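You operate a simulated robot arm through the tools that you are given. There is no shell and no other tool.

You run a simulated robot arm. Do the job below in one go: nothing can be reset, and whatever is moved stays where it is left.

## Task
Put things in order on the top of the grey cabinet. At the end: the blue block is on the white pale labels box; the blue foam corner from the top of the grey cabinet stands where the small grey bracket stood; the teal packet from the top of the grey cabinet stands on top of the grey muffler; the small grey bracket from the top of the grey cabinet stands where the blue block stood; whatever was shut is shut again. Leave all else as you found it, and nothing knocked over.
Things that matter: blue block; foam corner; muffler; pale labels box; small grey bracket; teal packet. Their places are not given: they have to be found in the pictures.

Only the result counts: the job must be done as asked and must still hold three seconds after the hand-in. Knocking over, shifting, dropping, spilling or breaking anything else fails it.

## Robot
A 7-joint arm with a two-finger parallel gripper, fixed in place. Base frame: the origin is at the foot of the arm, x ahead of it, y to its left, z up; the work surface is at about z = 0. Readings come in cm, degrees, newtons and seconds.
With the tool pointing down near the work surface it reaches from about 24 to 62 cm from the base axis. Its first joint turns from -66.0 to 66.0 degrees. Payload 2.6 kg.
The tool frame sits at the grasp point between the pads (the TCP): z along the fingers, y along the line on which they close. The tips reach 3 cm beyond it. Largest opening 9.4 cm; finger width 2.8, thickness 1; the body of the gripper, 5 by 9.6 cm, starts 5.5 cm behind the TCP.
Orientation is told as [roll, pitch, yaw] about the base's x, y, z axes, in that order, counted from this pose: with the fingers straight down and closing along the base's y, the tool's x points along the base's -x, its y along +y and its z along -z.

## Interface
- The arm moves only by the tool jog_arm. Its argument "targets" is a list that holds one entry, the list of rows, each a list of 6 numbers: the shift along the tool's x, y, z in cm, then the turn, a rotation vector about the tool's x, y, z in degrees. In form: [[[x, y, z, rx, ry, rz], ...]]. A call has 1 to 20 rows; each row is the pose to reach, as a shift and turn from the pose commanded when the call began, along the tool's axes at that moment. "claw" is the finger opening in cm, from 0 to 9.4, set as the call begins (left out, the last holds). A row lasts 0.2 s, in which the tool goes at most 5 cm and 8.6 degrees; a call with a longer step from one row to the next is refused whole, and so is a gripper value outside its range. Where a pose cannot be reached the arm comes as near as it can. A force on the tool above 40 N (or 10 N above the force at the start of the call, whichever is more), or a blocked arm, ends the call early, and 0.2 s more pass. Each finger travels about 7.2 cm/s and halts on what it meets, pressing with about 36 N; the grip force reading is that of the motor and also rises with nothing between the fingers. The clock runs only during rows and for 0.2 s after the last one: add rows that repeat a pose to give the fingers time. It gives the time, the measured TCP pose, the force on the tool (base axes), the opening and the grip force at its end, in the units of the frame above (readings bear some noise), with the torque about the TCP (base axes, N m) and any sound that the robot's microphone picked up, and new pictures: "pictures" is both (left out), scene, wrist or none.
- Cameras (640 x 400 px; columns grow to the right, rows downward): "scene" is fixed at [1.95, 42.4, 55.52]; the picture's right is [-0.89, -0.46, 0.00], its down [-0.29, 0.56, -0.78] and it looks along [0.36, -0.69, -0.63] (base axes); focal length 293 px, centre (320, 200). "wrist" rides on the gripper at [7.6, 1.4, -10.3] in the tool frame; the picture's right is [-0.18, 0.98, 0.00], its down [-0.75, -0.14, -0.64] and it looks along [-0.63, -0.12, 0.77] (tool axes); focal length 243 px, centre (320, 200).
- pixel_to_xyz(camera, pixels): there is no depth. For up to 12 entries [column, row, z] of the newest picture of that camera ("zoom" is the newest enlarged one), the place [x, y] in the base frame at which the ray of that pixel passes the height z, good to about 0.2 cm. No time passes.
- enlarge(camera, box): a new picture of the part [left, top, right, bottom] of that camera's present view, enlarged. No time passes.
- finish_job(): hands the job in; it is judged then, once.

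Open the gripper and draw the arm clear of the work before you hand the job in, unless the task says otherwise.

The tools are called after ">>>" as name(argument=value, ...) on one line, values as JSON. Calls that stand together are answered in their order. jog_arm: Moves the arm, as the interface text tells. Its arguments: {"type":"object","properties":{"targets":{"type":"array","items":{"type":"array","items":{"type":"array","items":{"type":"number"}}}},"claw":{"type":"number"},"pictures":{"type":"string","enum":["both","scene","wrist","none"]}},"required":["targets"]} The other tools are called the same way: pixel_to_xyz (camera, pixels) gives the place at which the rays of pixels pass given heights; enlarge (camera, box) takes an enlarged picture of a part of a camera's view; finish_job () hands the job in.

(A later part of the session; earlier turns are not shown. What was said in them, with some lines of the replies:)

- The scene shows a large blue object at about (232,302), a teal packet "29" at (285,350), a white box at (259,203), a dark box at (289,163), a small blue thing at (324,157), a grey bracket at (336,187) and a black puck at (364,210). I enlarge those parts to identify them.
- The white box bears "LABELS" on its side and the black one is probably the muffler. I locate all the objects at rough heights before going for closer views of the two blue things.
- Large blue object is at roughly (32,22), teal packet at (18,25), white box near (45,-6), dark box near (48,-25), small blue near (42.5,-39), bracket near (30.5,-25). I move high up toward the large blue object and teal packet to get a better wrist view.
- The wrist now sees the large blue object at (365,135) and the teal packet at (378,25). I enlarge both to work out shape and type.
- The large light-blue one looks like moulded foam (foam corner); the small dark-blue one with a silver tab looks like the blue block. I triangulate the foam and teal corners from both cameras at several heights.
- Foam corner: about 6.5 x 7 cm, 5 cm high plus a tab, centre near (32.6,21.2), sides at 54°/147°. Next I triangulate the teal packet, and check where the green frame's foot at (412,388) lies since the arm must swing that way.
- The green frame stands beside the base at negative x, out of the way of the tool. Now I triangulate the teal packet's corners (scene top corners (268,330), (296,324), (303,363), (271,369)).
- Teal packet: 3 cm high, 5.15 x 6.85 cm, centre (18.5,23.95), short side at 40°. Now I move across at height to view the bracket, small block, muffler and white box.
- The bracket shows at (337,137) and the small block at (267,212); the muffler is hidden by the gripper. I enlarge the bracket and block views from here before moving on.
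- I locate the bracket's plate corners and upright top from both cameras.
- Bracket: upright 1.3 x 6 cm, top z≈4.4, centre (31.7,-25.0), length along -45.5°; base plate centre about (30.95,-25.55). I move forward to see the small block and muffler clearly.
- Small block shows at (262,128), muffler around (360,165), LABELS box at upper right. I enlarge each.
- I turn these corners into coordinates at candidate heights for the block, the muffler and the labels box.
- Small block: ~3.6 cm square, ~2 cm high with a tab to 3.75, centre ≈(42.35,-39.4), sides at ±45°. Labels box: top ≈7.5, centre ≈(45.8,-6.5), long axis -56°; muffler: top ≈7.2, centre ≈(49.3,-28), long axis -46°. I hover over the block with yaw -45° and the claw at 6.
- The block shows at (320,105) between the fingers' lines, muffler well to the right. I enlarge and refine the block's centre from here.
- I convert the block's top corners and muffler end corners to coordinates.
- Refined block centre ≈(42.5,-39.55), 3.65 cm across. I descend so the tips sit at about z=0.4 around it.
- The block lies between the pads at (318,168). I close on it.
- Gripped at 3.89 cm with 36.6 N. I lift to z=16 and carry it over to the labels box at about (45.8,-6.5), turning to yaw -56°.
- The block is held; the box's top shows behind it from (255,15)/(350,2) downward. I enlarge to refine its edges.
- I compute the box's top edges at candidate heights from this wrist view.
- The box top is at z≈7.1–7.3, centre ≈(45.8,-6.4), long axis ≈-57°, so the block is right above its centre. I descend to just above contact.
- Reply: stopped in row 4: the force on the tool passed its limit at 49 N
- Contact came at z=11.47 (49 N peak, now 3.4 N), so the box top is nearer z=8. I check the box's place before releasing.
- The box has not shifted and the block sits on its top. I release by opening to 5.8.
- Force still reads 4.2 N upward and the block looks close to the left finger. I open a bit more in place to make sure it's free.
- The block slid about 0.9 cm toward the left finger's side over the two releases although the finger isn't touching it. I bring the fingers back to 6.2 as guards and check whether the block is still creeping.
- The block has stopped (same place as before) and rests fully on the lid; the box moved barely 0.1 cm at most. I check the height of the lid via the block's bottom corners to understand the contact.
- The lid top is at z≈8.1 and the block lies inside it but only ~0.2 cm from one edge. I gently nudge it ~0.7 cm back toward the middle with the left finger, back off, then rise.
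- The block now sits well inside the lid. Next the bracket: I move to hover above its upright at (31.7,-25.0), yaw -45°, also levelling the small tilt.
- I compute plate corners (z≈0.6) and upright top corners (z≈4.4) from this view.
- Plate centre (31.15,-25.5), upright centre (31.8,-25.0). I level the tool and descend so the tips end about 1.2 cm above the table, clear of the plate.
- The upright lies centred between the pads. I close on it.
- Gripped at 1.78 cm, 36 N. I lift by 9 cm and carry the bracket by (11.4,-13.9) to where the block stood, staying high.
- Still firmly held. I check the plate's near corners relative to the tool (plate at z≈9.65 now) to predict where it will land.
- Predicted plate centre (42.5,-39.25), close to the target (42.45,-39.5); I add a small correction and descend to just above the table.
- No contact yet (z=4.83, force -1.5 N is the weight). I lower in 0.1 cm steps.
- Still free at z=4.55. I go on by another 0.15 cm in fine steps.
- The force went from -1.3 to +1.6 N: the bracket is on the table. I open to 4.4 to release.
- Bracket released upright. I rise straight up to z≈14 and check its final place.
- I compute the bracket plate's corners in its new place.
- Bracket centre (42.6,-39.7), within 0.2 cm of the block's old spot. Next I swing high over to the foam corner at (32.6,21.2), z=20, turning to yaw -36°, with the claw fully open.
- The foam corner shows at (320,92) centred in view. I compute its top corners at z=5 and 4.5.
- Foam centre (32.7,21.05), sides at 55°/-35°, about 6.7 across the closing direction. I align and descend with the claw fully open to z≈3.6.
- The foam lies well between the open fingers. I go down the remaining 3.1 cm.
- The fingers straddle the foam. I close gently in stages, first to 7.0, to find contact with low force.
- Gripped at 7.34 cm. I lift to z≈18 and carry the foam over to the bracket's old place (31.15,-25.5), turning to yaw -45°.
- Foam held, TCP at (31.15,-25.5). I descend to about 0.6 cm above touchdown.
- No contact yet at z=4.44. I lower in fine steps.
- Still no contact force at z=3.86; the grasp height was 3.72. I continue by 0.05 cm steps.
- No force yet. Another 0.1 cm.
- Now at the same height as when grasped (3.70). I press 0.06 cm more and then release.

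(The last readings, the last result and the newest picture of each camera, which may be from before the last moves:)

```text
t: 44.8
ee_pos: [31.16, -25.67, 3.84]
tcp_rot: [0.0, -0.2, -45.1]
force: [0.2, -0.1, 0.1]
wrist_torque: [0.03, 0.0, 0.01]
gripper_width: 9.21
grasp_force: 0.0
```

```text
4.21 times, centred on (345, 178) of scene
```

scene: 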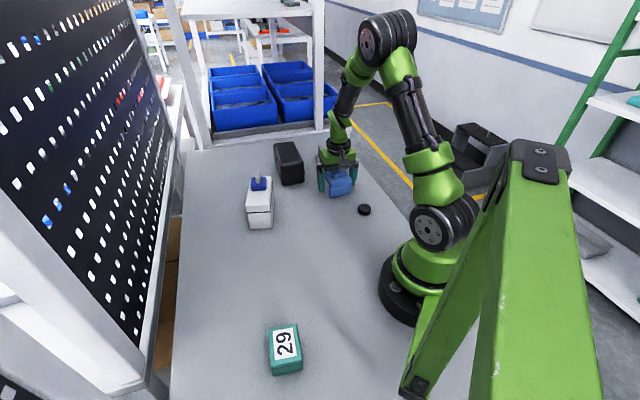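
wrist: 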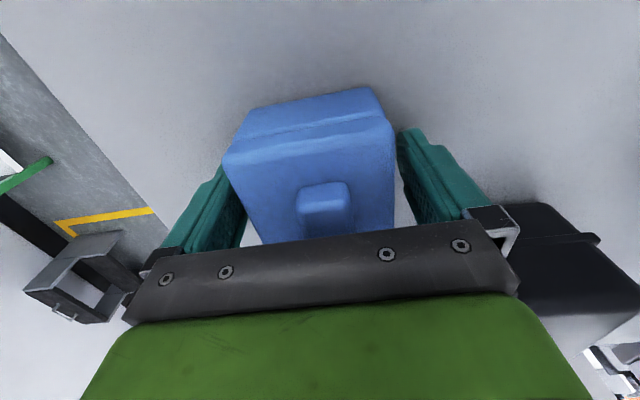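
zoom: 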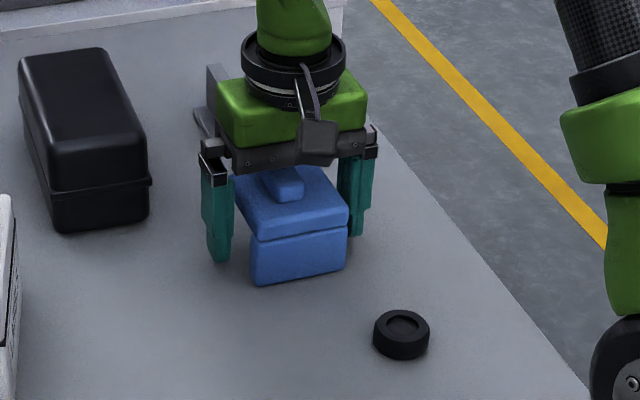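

The foam touched down and is released, standing upright. I open fully and raise straight up to z≈18.

>>> jog_arm(targets=[[[0, 0, -0.5, 0, 0, 0], [0, 0, -2.5, 0, 0, 0], [0, 0, -6, 0, 0, 0], [0, 0, -10, 0, 0, 0], [0, 0, -14, 0, 0, 0], [0, 0, -16, 0, 0, 0], [0, 0, -16, 0, 0, 0]]], claw=9.4)

>>> enlarge(camera="wrist", box=[240, 40, 400, 200])

```text
t: 46.4
ee_pos: [31.2, -25.4, 19.91]
tcp_rot: [0.0, -0.1, -45.1]
force: [-0.1, -1.3, -0.8]
wrist_torque: [0.06, 0.0, -0.01]
gripper_width: 9.42
grasp_force: 0.0
```

scene: 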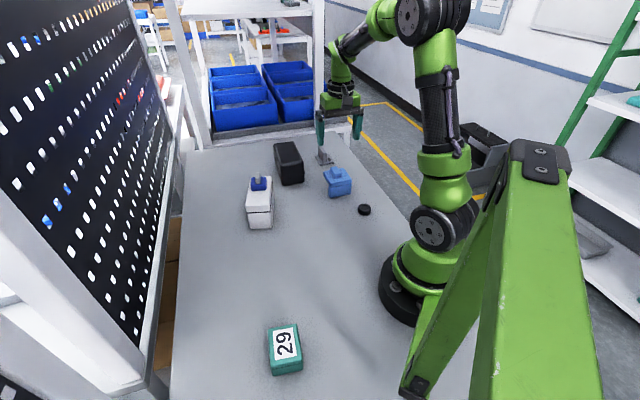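
wrist: 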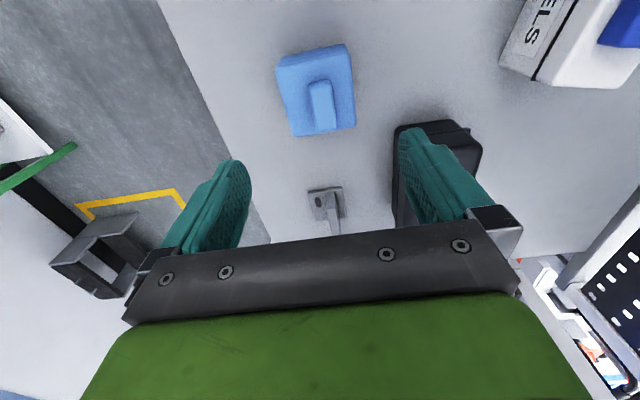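

```text
2.50 times, centred on (320, 120) of wrist
```

zoom: 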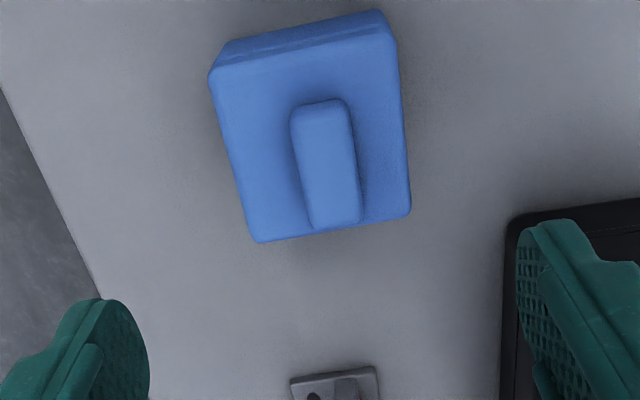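

I check the foam's final corners, then plan the packet.

>>> pixel_to_xyz(camera="wrist", pixels=[[276, 72, 5], [350, 56, 5], [356, 124, 5], [294.8, 136.8, 5]])

>>> enlarge(camera="scene", box=[235, 130, 365, 235])

```text
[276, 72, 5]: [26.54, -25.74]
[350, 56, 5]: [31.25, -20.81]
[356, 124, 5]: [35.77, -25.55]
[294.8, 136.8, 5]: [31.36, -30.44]
```

```text
3.81 times, centred on (300, 182) of scene
```

zoom: 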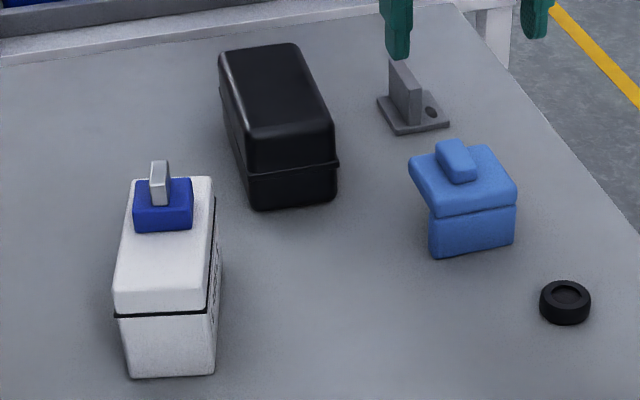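

Foam centre (31.2,-25.6), right on the bracket's old spot, and its L-shaped side confirms it is the foam corner. Now I swing via (32,0) to hover over the teal packet at (18.5,24) with yaw +39.5° (closing along its long side).

>>> jog_arm(targets=[[[2.9, 3.08, 0, 0, 0, -6.5], [5.8, 6.17, 0, 0, 0, -13], [8.7, 9.25, 0, 0, 0, -19.5], [11.6, 12.33, 0, 0, 0, -26], [14.5, 15.4, 0, 0, 0, -32.5], [17.42, 18.5, 0, 0, 0, -39], [21.2, 19.55, 0, 0, 0, -45.5], [24.99, 20.6, 0, 0, 0, -52], [28.77, 21.65, 0.3, 0, 0, -58.5], [32.55, 22.7, 0.7, 0, 0, -65], [36.34, 23.75, 1.2, 0, 0, -71.5], [40.12, 24.8, 1.6, 0, 0, -78], [43.9, 25.85, 2, 0, 0, -84.6], [43.9, 25.85, 2, 0, 0, -84.6], [43.9, 25.85, 2, 0, 0, -84.6]]], claw=9.4)

>>> enlarge(camera="wrist", box=[240, 30, 400, 190])

```text
t: 49.6
ee_pos: [18.27, 23.85, 17.6]
tcp_rot: [-0.1, 0.0, 39.5]
force: [0.3, -0.2, -0.4]
wrist_torque: [-0.02, 0.04, 0.01]
gripper_width: 9.41
grasp_force: 0.1
```

scene: 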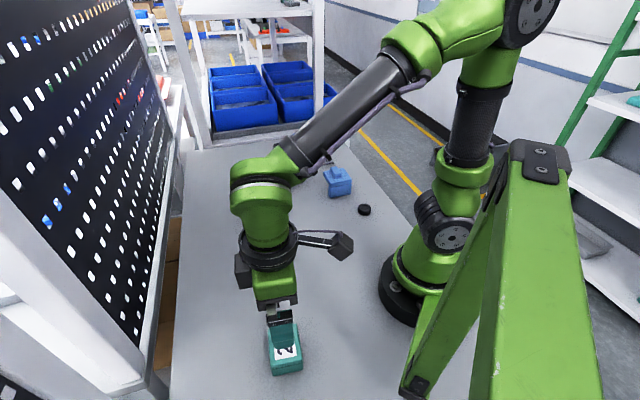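
wrist: 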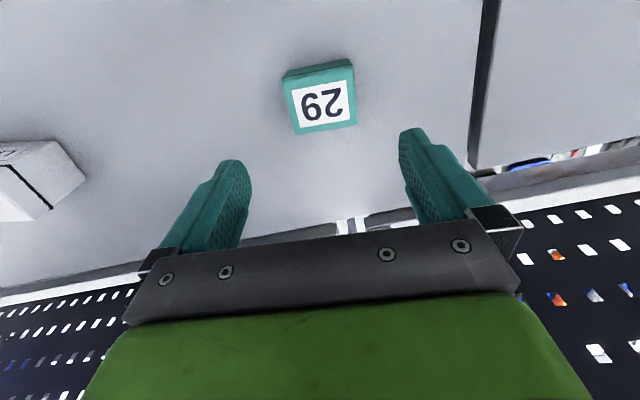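

```text
2.50 times, centred on (320, 110) of wrist
```

zoom: 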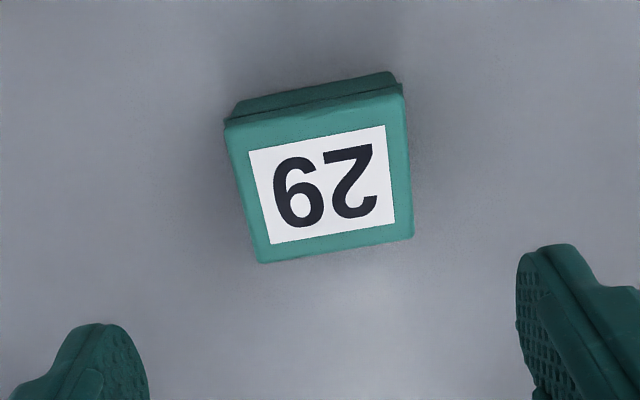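

I compute the packet's top corners at z≈3 from this view.

>>> pixel_to_xyz(camera="wrist", pixels=[[281.6, 81.2, 3], [352.8, 66, 3], [357.6, 124.4, 3], [295.6, 135.2, 3], [281.6, 81.2, 3.5], [352.8, 66, 3.5], [357.6, 124.4, 3.5], [295.6, 135.2, 3.5]])

```text
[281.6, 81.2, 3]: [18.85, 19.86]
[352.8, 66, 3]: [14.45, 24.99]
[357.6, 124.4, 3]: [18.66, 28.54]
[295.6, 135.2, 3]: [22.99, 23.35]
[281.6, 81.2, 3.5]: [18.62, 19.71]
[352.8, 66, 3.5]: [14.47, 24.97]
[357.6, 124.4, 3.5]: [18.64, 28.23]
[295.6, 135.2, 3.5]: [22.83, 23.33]
```

Packet centre ≈(18.65,24.1), long side at 130°. I correct and descend to z≈3.5.

>>> jog_arm(targets=[[[-0.45, -0.05, 3.5, 0, 0, -0.5], [-0.45, -0.05, 7, 0, 0, -0.5], [-0.45, -0.05, 10, 0, 0, -0.5], [-0.45, -0.05, 12, 0, 0, -0.5], [-0.45, -0.05, 13.3, 0, 0, -0.5], [-0.45, -0.05, 14.1, 0, 0, -0.5], [-0.45, -0.05, 14.1, 0, 0, -0.5]]])

>>> enlarge(camera="wrist", box=[200, 80, 440, 250])

```text
t: 51.2
ee_pos: [18.84, 24.0, 3.43]
tcp_rot: [-0.1, 0.1, 40.2]
force: [0.2, -0.3, -0.6]
wrist_torque: [0.01, 0.02, 0.03]
gripper_width: 9.39
grasp_force: 0.0
```

scene: 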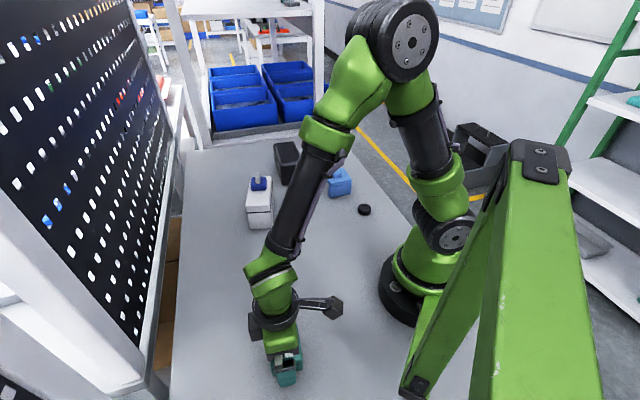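
wrist: 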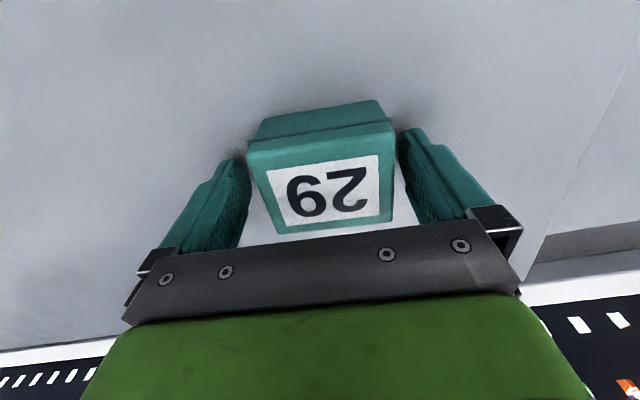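

```text
2.35 times, centred on (320, 165) of wrist
```

zoom: 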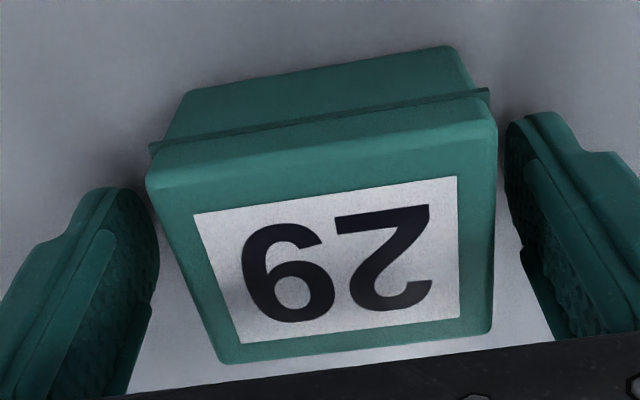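

The packet is between the fingers with clear gaps on both sides. I close on its long sides.

>>> jog_arm(targets=[[[0, 0, 0, 0, 0, 0], [0, 0, 0, 0, 0, 0], [0, 0, 0, 0, 0, 0]]], claw=6.4)

>>> enlarge(camera="wrist", box=[200, 80, 440, 250])

```text
t: 52.0
ee_pos: [18.97, 23.91, 3.37]
tcp_rot: [-0.1, 0.0, 40.1]
force: [0.0, -0.2, 0.0]
wrist_torque: [0.0, 0.01, -0.01]
gripper_width: 6.96
grasp_force: 35.8
```

scene: 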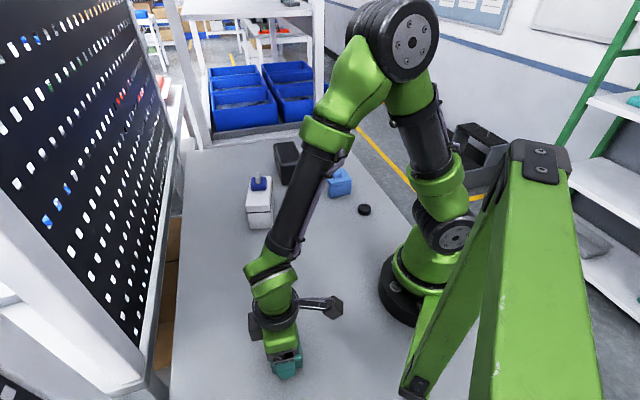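
wrist: 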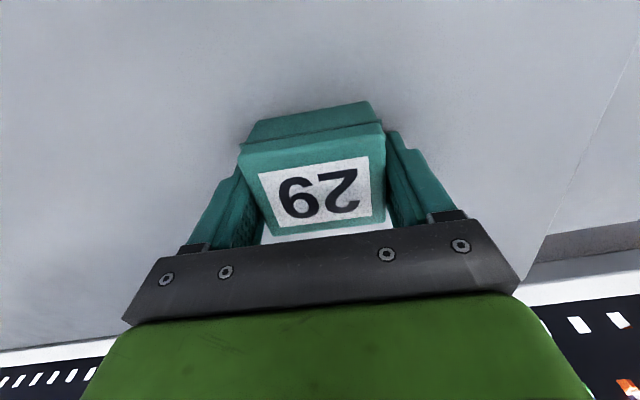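

```text
2.35 times, centred on (320, 165) of wrist
```

zoom: 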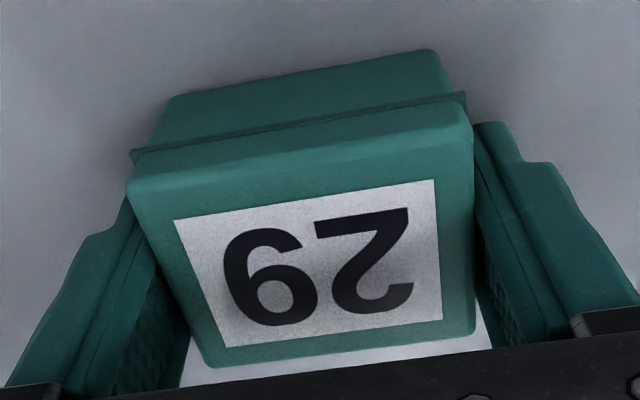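

Gripped at 6.96 cm. I lift straight up to z≈20 first.

>>> jog_arm(targets=[[[0, 0, -1.5, 0, 0, 0], [0, 0, -5, 0, 0, 0], [0, 0, -9, 0, 0, 0], [0, 0, -13, 0, 0, 0], [0, 0, -16.5, 0, 0, 0], [0, 0, -16.5, 0, 0, 0]]], pictures="wrist")

```text
t: 53.4
ee_pos: [18.59, 24.08, 20.01]
tcp_rot: [-0.2, -0.1, 40.1]
force: [-0.4, 0.6, -0.5]
wrist_torque: [0.0, 0.0, -0.02]
gripper_width: 6.96
grasp_force: 35.6
```

wrist: 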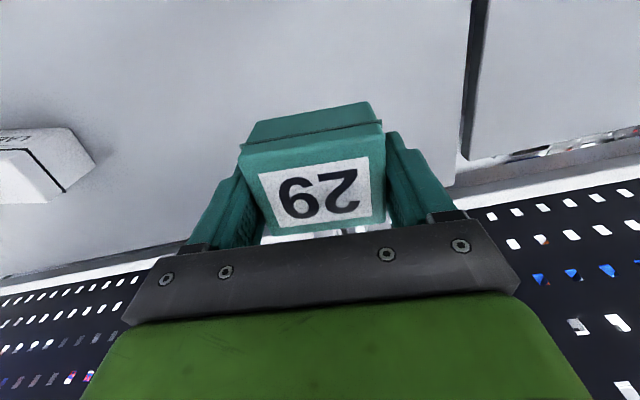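

Held firmly. I swing via (33,0) to hover above the muffler at about (49.3,-28), z≈17, yaw 44°.

>>> jog_arm(targets=[[[0.65, -3.94, 0, 0, 0, 0], [1.3, -7.89, 0, 0, 0, 0], [1.95, -11.83, 0, 0, 0, 0], [2.6, -15.78, 0, 0, 0, 0], [3.25, -19.72, 0, 0, 0, 0], [3.9, -23.67, 0, 0, 0, 0], [4.55, -27.61, 0, 0, 0, -0.5], [5.25, -31.6, 0, 0, 0, -1], [5.94, -35.59, 0, 0, 0, -1.5], [6.64, -39.58, 0, 0, 0, -2], [7.33, -43.57, 0, 0, 0, -2.5], [8.03, -47.56, 0.5, 0, 0, -3], [8.72, -51.55, 1.2, 0, 0, -3.3], [9.42, -55.54, 2.1, 0, 0, -3.6], [10.11, -59.53, 3, 0, 0, -3.9], [10.11, -59.53, 3, 0, 0, -3.9], [10.11, -59.53, 3, 0, 0, -3.9]]])

>>> enlarge(camera="scene", box=[260, 120, 350, 200])

```text
t: 57.0
ee_pos: [49.34, -28.18, 17.12]
tcp_rot: [-0.1, 0.0, 44.0]
force: [0.3, 0.2, -0.4]
wrist_torque: [-0.02, 0.02, -0.03]
gripper_width: 6.99
grasp_force: 36.0
```

scene: 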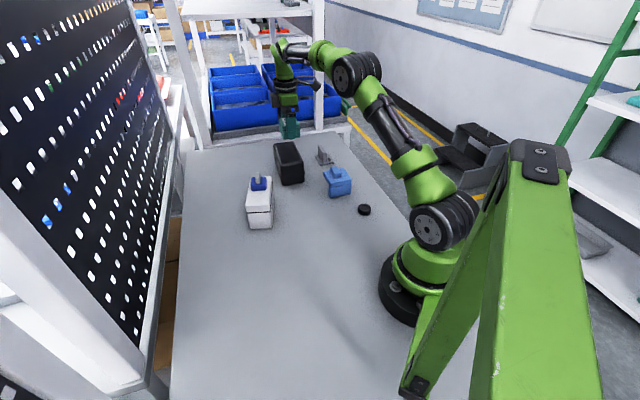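
wrist: 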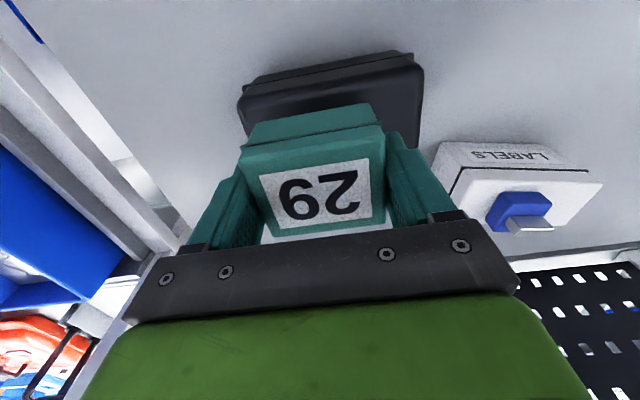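

```text
5.00 times, centred on (305, 160) of scene
```

zoom: 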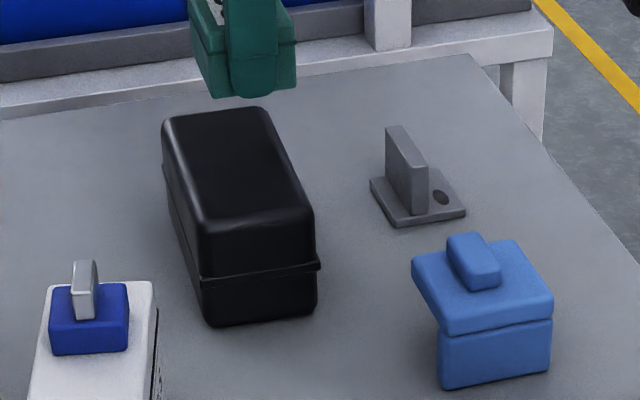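

The muffler's near side shows at columns 238–425 behind the packet. I enlarge it to get its axis and centre.

>>> enlarge(camera="wrist", box=[225, 30, 445, 160])

```text
2.91 times, centred on (335, 95) of wrist
```

zoom: 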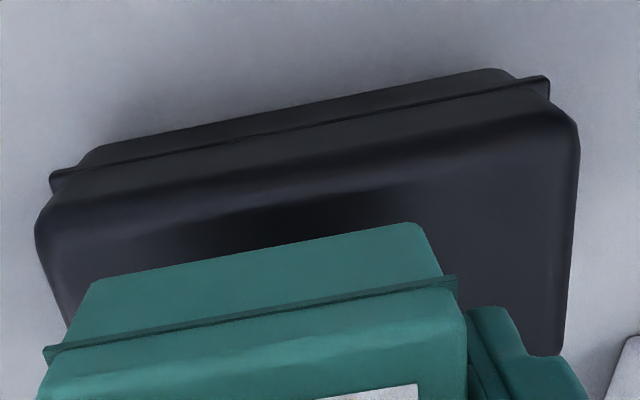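

I compute the muffler's bottom, flange and top corners from this view.

>>> pixel_to_xyz(camera="wrist", pixels=[[258.7, 77.1, 0], [396.9, 50.3, 0], [237.6, 105.3, 7], [418.5, 77.8, 7], [413.2, 147.2, 7], [237.6, 105.3, 8], [418.5, 77.8, 8], [413.2, 147.2, 8]])

>>> pixel_to_xyz(camera="scene", pixels=[[273.4, 146, 8], [294, 141.6, 8], [304, 162, 8], [283, 164.4, 8], [282.4, 184.8, 0], [304.4, 182, 0]])

```text
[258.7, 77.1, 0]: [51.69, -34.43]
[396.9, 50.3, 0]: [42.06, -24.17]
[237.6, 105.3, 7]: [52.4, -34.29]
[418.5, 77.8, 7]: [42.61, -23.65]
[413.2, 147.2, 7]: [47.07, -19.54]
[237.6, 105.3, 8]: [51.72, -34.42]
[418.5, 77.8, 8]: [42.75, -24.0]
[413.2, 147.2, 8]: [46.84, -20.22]
```

```text
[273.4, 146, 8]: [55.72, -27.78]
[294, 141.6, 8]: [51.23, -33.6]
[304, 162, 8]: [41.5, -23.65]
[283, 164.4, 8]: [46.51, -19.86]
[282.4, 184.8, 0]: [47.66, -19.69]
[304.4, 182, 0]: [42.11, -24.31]
```

Combining views, the muffler's centre is ≈(49.65,-27.1) with long axis -46.6°, so the packet must shift ~0.9 cm sideways and 0.4 along. I do that and descend to z≈12.4.

>>> jog_arm(targets=[[[-0.89, 0.4, 0, 0, 0, 0], [-0.89, 0.4, 2, 0, 0, 0], [-0.89, 0.4, 3.3, 0, 0, 0], [-0.89, 0.4, 4.0, 0, 0, 0], [-0.89, 0.4, 4.4, 0, 0, 0], [-0.89, 0.4, 4.7, 0, 0, 0], [-0.89, 0.4, 4.7, 0, 0, 0]]])

>>> enlarge(camera="scene", box=[260, 120, 350, 200])

>>> enlarge(camera="wrist", box=[205, 30, 445, 220])

```text
t: 58.6
ee_pos: [49.76, -27.15, 12.43]
tcp_rot: [0.0, 0.0, 44.0]
force: [-0.5, -0.2, -1.0]
wrist_torque: [-0.04, 0.0, 0.01]
gripper_width: 7.01
grasp_force: 35.7
```

scene: 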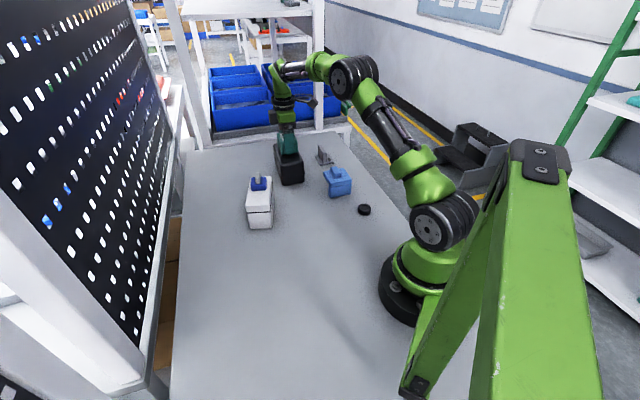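
wrist: 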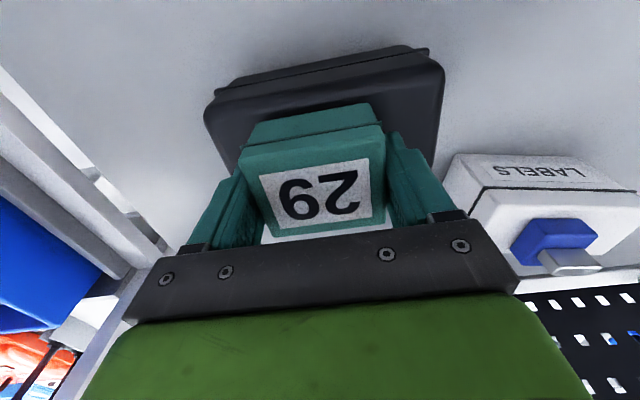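

```text
5.00 times, centred on (305, 160) of scene
```

zoom: 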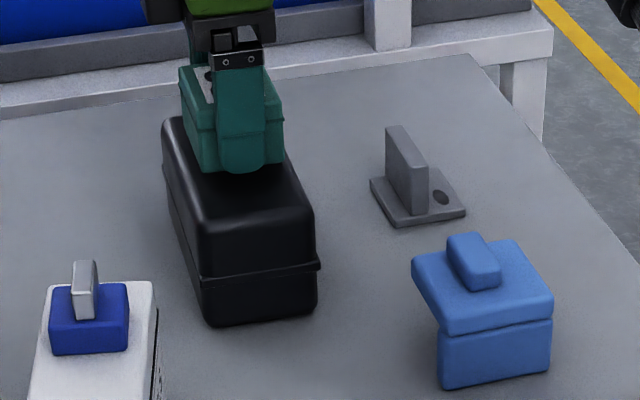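

```text
2.11 times, centred on (325, 125) of wrist
```

zoom: 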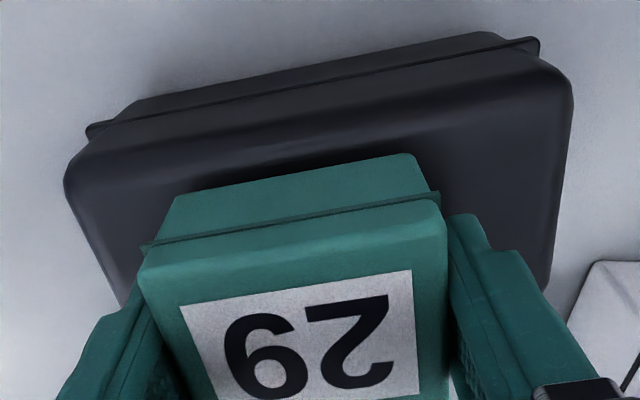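

Packet is aligned over the middle of the muffler, no contact yet. I lower in 0.1 cm steps.

>>> jog_arm(targets=[[[0, 0, 0.1, 0, 0, 0], [0, 0, 0.2, 0, 0, 0], [0, 0, 0.3, 0, 0, 0], [0, 0, 0.4, 0, 0, 0], [0, 0, 0.4, 0, 0, 0]]], pictures="none")

```text
t: 59.8
ee_pos: [49.78, -27.14, 11.97]
tcp_rot: [-0.1, 0.0, 44.0]
force: [-0.6, 0.1, -1.6]
wrist_torque: [-0.02, -0.01, 0.02]
gripper_width: 6.97
grasp_force: 36.0
```

No contact at z=11.97. I continue down by 0.3 cm.

>>> jog_arm(targets=[[[0, 0, 0.1, 0, 0, 0], [0, 0, 0.2, 0, 0, 0], [0, 0, 0.3, 0, 0, 0], [0, 0, 0.3, 0, 0, 0]]], pictures="none")

```text
t: 60.8
ee_pos: [49.79, -27.04, 11.65]
tcp_rot: [-0.1, -0.1, 44.0]
force: [0.0, 0.2, -0.8]
wrist_torque: [-0.01, 0.0, 0.0]
gripper_width: 6.98
grasp_force: 36.4
```

Still free at z=11.65. Next 0.25 cm in finer steps.

>>> jog_arm(targets=[[[0, 0, 0.07, 0, 0, 0], [0, 0, 0.14, 0, 0, 0], [0, 0, 0.2, 0, 0, 0], [0, 0, 0.2, 0, 0, 0]]], pictures="none")

```text
t: 61.8
ee_pos: [49.9, -27.16, 11.59]
tcp_rot: [-0.2, -0.1, 43.8]
force: [-5.2, 3.4, 14.7]
wrist_torque: [0.27, 0.56, 0.0]
gripper_width: 6.99
grasp_force: 36.3
```

Contact: 14.7 N at z≈11.59. I ease up by 0.1 cm so that there's little press before letting go.

>>> jog_arm(targets=[[[0, 0, -0.06, 0, 0, 0], [0, 0, -0.1, 0, 0, 0], [0, 0, -0.1, 0, 0, 0]]])

>>> enlarge(camera="scene", box=[260, 120, 350, 200])

>>> enlarge(camera="wrist", box=[205, 30, 445, 220])

```text
t: 62.6
ee_pos: [49.86, -27.09, 11.58]
tcp_rot: [-0.2, 0.0, 44.0]
force: [3.7, -1.5, 9.5]
wrist_torque: [0.11, -0.14, -0.05]
gripper_width: 7.01
grasp_force: 36.2
```

scene: 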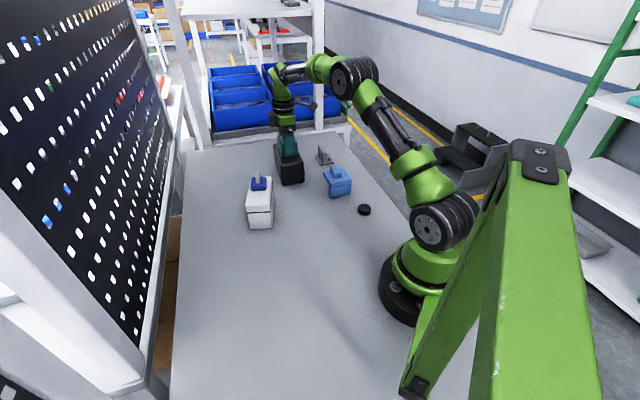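
wrist: 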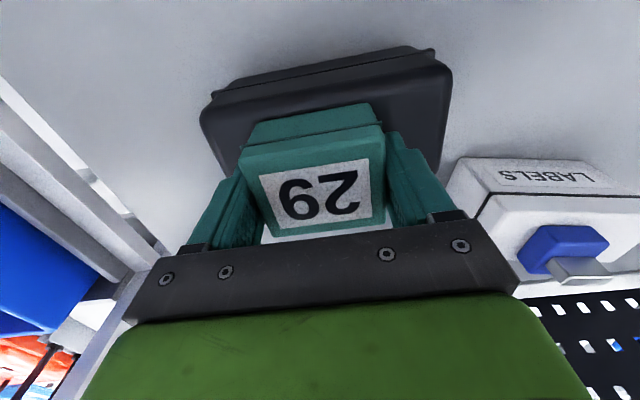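

```text
5.00 times, centred on (305, 160) of scene
```

zoom: 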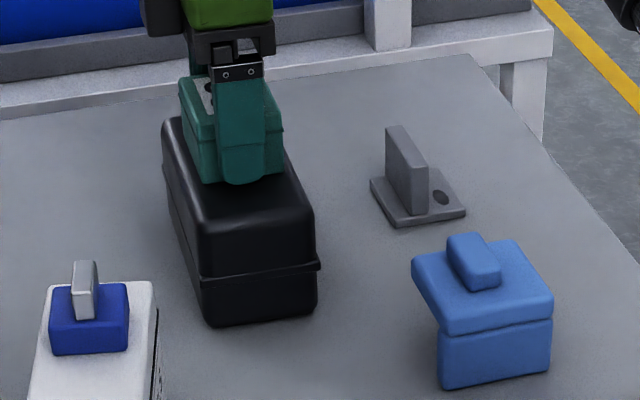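

```text
2.11 times, centred on (325, 125) of wrist
```

zoom: 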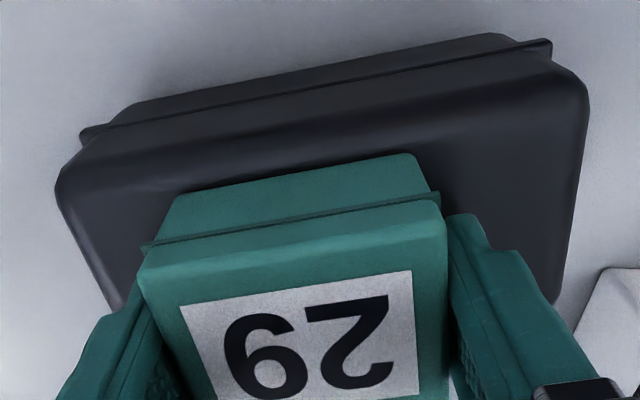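

Still 9.5 N of press. I ease up a little more.

>>> jog_arm(targets=[[[0, 0, -0.08, 0, 0, 0], [0, 0, -0.08, 0, 0, 0]]], pictures="none")

```text
t: 63.2
ee_pos: [49.76, -27.15, 11.6]
tcp_rot: [0.0, 0.0, 44.0]
force: [1.3, 0.1, 4.1]
wrist_torque: [-0.04, -0.24, 0.03]
gripper_width: 6.98
grasp_force: 35.8
```

4.1 N now. One more small ease, then open to 9 to release.

>>> jog_arm(targets=[[[0, 0, -0.05, 0, 0, 0], [0, 0, -0.05, 0, 0, 0]]], pictures="none")

>>> jog_arm(targets=[[[0, 0, 0, 0, 0, 0], [0, 0, 0, 0, 0, 0], [0, 0, 0, 0, 0, 0]]], claw=8.8)

>>> enlarge(camera="scene", box=[260, 120, 350, 200])

>>> enlarge(camera="wrist", box=[205, 30, 445, 220])

```text
t: 63.8
ee_pos: [49.76, -27.22, 11.45]
tcp_rot: [0.0, 0.0, 44.0]
force: [0.5, -0.2, -0.7]
wrist_torque: [0.05, -0.08, 0.05]
gripper_width: 6.96
grasp_force: 35.7
```

```text
t: 64.6
ee_pos: [49.8, -27.1, 11.71]
tcp_rot: [-0.1, 0.0, 44.0]
force: [-0.2, 0.4, -0.2]
wrist_torque: [0.03, 0.0, 0.02]
gripper_width: 8.78
grasp_force: 0.0
```

scene: 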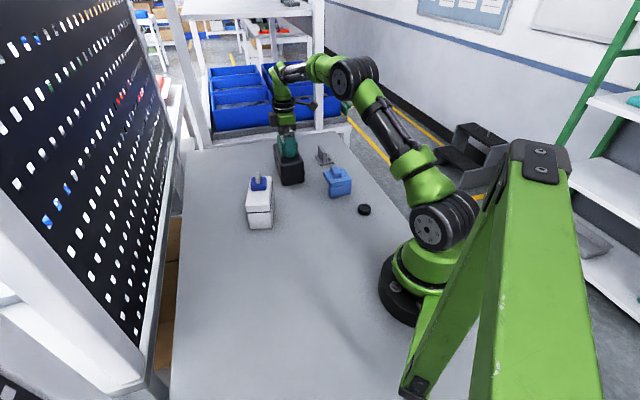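
wrist: 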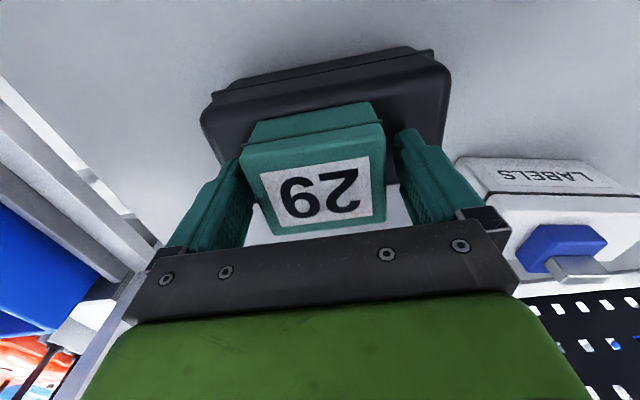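

```text
5.00 times, centred on (305, 160) of scene
```

zoom: 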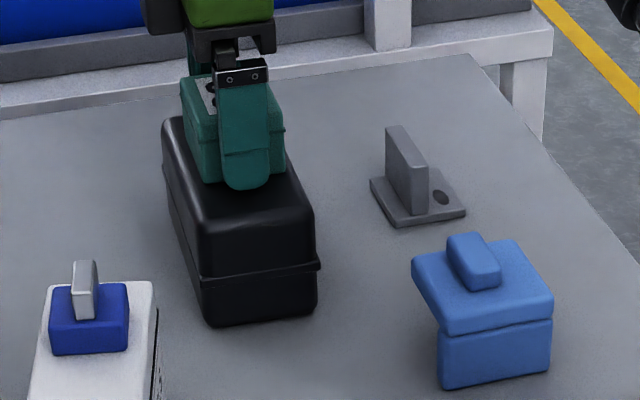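

```text
2.11 times, centred on (325, 125) of wrist
```

zoom: 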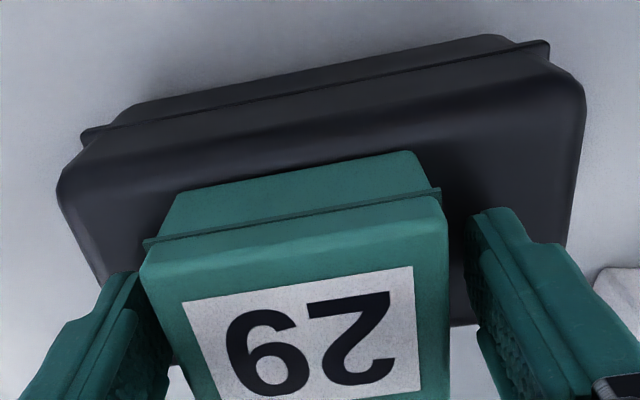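

Released: zero force, packet standing on the muffler. I open fully and rise straight up.

>>> jog_arm(targets=[[[0, 0, -0.3, 0, 0, 0], [0, 0, -1.5, 0, 0, 0], [0, 0, -4, 0, 0, 0], [0, 0, -7, 0, 0, 0], [0, 0, -10, 0, 0, 0], [0, 0, -10, 0, 0, 0]]], claw=9.4)

>>> enlarge(camera="scene", box=[260, 120, 350, 200])

>>> enlarge(camera="wrist", box=[205, 30, 445, 220])

```text
t: 66.0
ee_pos: [49.64, -27.1, 21.6]
tcp_rot: [-0.1, -0.1, 44.1]
force: [0.0, -0.6, 0.2]
wrist_torque: [-0.01, -0.02, -0.01]
gripper_width: 9.41
grasp_force: 0.0
```

scene: 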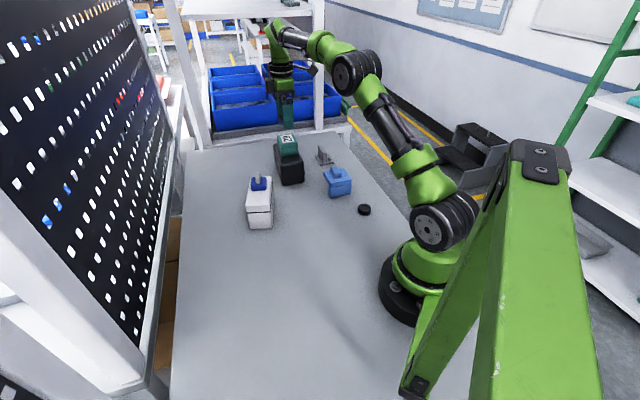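
wrist: 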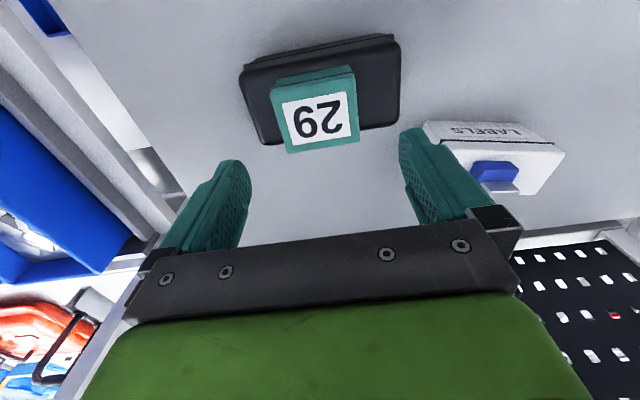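

```text
5.00 times, centred on (305, 160) of scene
```

zoom: 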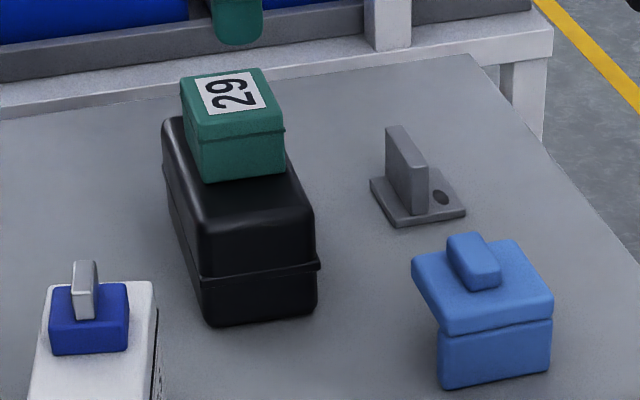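

```text
2.11 times, centred on (325, 125) of wrist
```

zoom: 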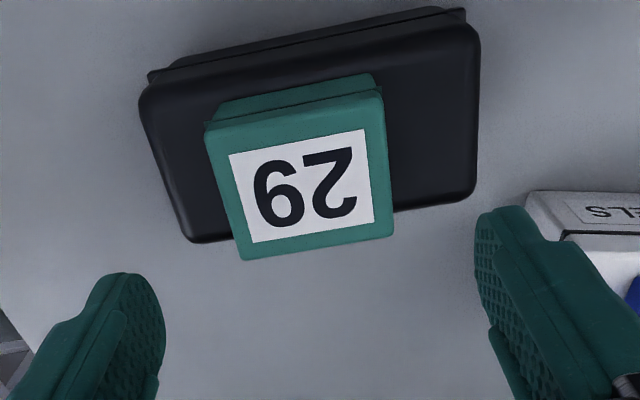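

The packet stands on the muffler. I verify its footprint against the muffler's top with a few corners.

>>> pixel_to_xyz(camera="wrist", pixels=[[272.9, 78.6, 8.2], [347.3, 64.8, 8.2], [261, 145.4, 7.8], [396, 125, 7.8], [237.3, 80, 7.8], [398.5, 46.8, 7.8], [270, 87, 11.2], [353, 70, 11.2], [359, 137, 11.2], [287, 152, 11.2]])

>>> enlarge(camera="scene", box=[235, 170, 285, 235])

```text
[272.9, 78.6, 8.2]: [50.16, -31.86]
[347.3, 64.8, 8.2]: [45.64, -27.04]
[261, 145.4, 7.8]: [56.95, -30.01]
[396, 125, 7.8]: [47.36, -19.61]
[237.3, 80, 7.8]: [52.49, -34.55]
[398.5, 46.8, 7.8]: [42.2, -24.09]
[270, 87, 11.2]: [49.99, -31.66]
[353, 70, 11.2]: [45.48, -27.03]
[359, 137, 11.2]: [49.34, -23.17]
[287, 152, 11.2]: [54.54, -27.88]
```

```text
6.15 times, centred on (260, 202) of scene
```

zoom: 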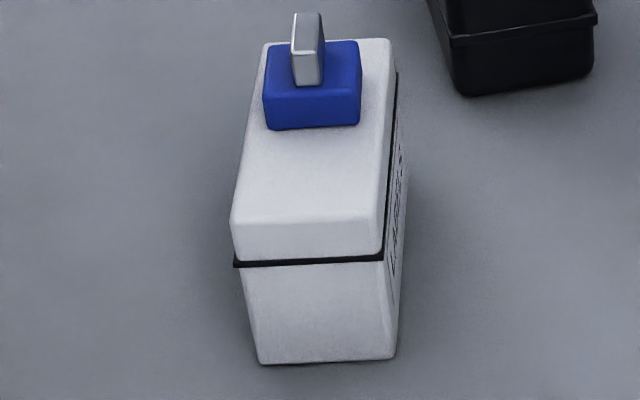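

Muffler top centre (49.75,-27.1), packet centre (49.85,-27.4): well seated. I withdraw the arm up and back to about its starting pose and check everything.

>>> jog_arm(targets=[[[0, 0, -3, 0, 0, 0], [-0.95, 3.8, -5, 0, 0, 6.3], [-1.9, 7.6, -6, 0, 0, 12.6], [-2.85, 11.4, -7, 0, 0, 18.9], [-3.8, 15.1, -7, 0, 0, 25.2], [-4.75, 18.9, -7, 0, 0, 31.5], [-5.7, 22.7, -7, 0, 0, 37.8], [-6.66, 26.5, -7, 0, 0, 44], [-6.66, 26.5, -7, 0, 0, 44], [-6.66, 26.5, -7, 0, 0, 44]]])

>>> enlarge(camera="scene", box=[265, 130, 345, 195])

>>> enlarge(camera="scene", box=[230, 130, 390, 230])

>>> enlarge(camera="wrist", box=[60, 0, 400, 220])

```text
t: 68.2
ee_pos: [36.1, -3.43, 28.66]
tcp_rot: [0.0, 0.0, -0.1]
force: [0.7, 0.6, 0.0]
wrist_torque: [0.01, -0.03, 0.0]
gripper_width: 9.38
grasp_force: 0.0
```

scene: 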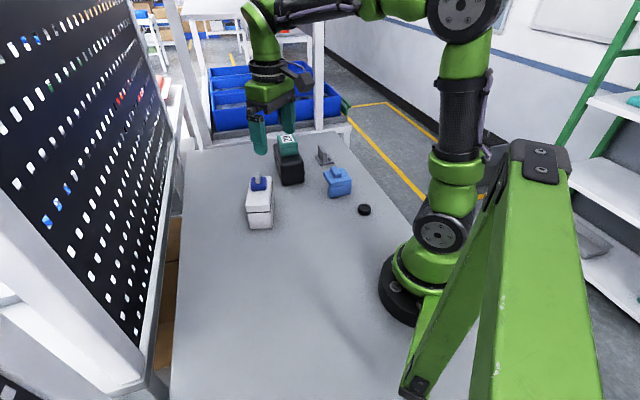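
wrist: 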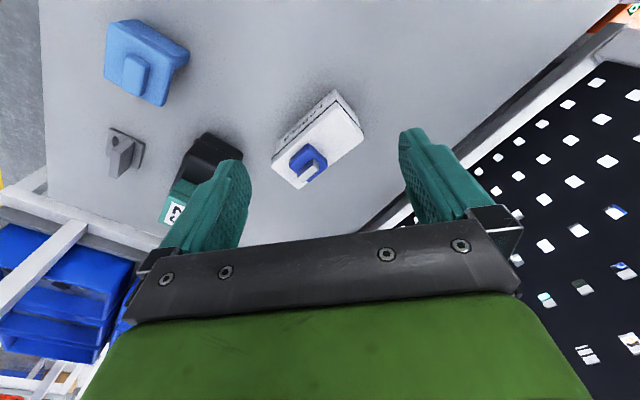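

```text
6.15 times, centred on (305, 162) of scene
```

zoom: 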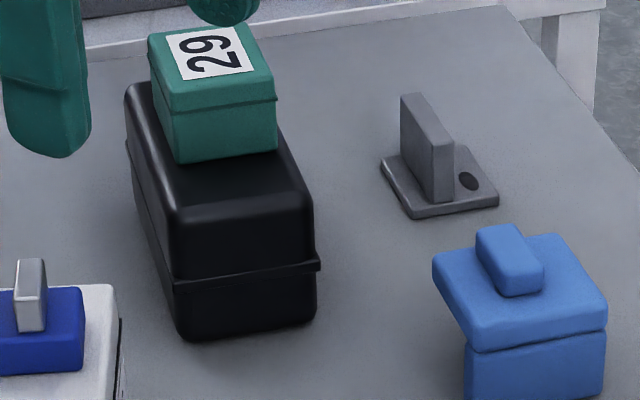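

```text
4.00 times, centred on (310, 180) of scene
```

zoom: 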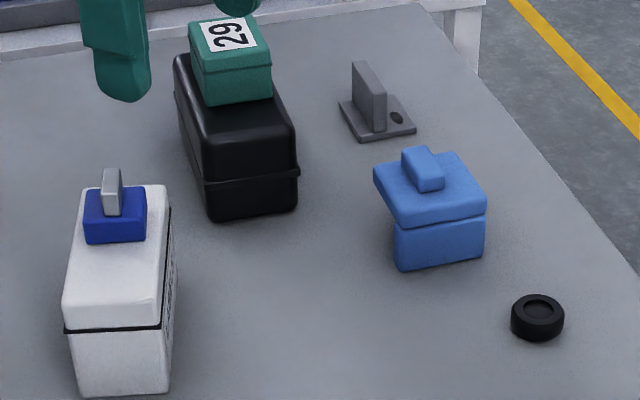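

```text
1.82 times, centred on (230, 110) of wrist
```

zoom: 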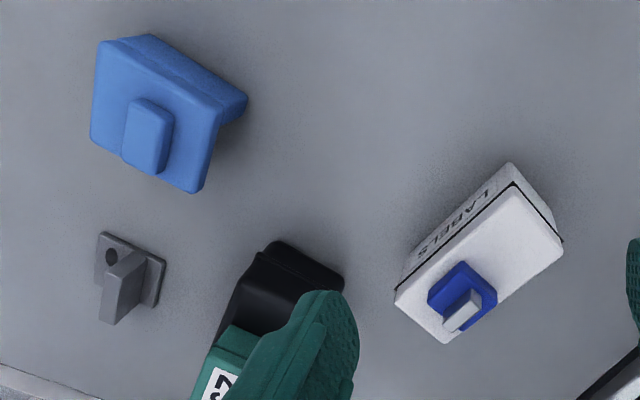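

Final check: block on the labels box, bracket where the block stood, foam where the bracket stood, packet on the muffler, puck and boxes where they were; the gripper is open and clear at the start pose. I hand the job in.

>>> finish_job()

```text
The job is handed in.
```

I did all four moves and handed the job in. My last pictures showed everything standing, but the hand-in gave no verdict.

| Item | Where it is now |
|---|---|
| Blue block | On the lid of the labels box, fully inside its edges, about 1 cm off centre along its length |
| Small grey bracket | Where the blue block stood, within about 0.2 cm |
| Blue foam corner | Where the bracket stood, within about 0.2 cm, upright |
| Teal packet | On top of the muffler, within about 0.4 cm of its centre |

- **Which blue thing was which:** the task did not say. I took the small dark-blue piece with the silver tab as the blue block, and the larger light-blue one as the foam corner. The larger piece's L-shaped side fits that reading. I took the dark box as the grey muffler.
- **Labels box:** I lowered the block onto it too fast and pressed with about 49 N before the arm stopped. The block then slid about 0.9 cm on release, and I nudged it back toward the middle. The box itself moved about 0.1 cm at most and its lid still looks shut.
- **The rest:** the black puck and the muffler look unmoved. The gripper is open and the arm is back at its starting pose, clear of the work.
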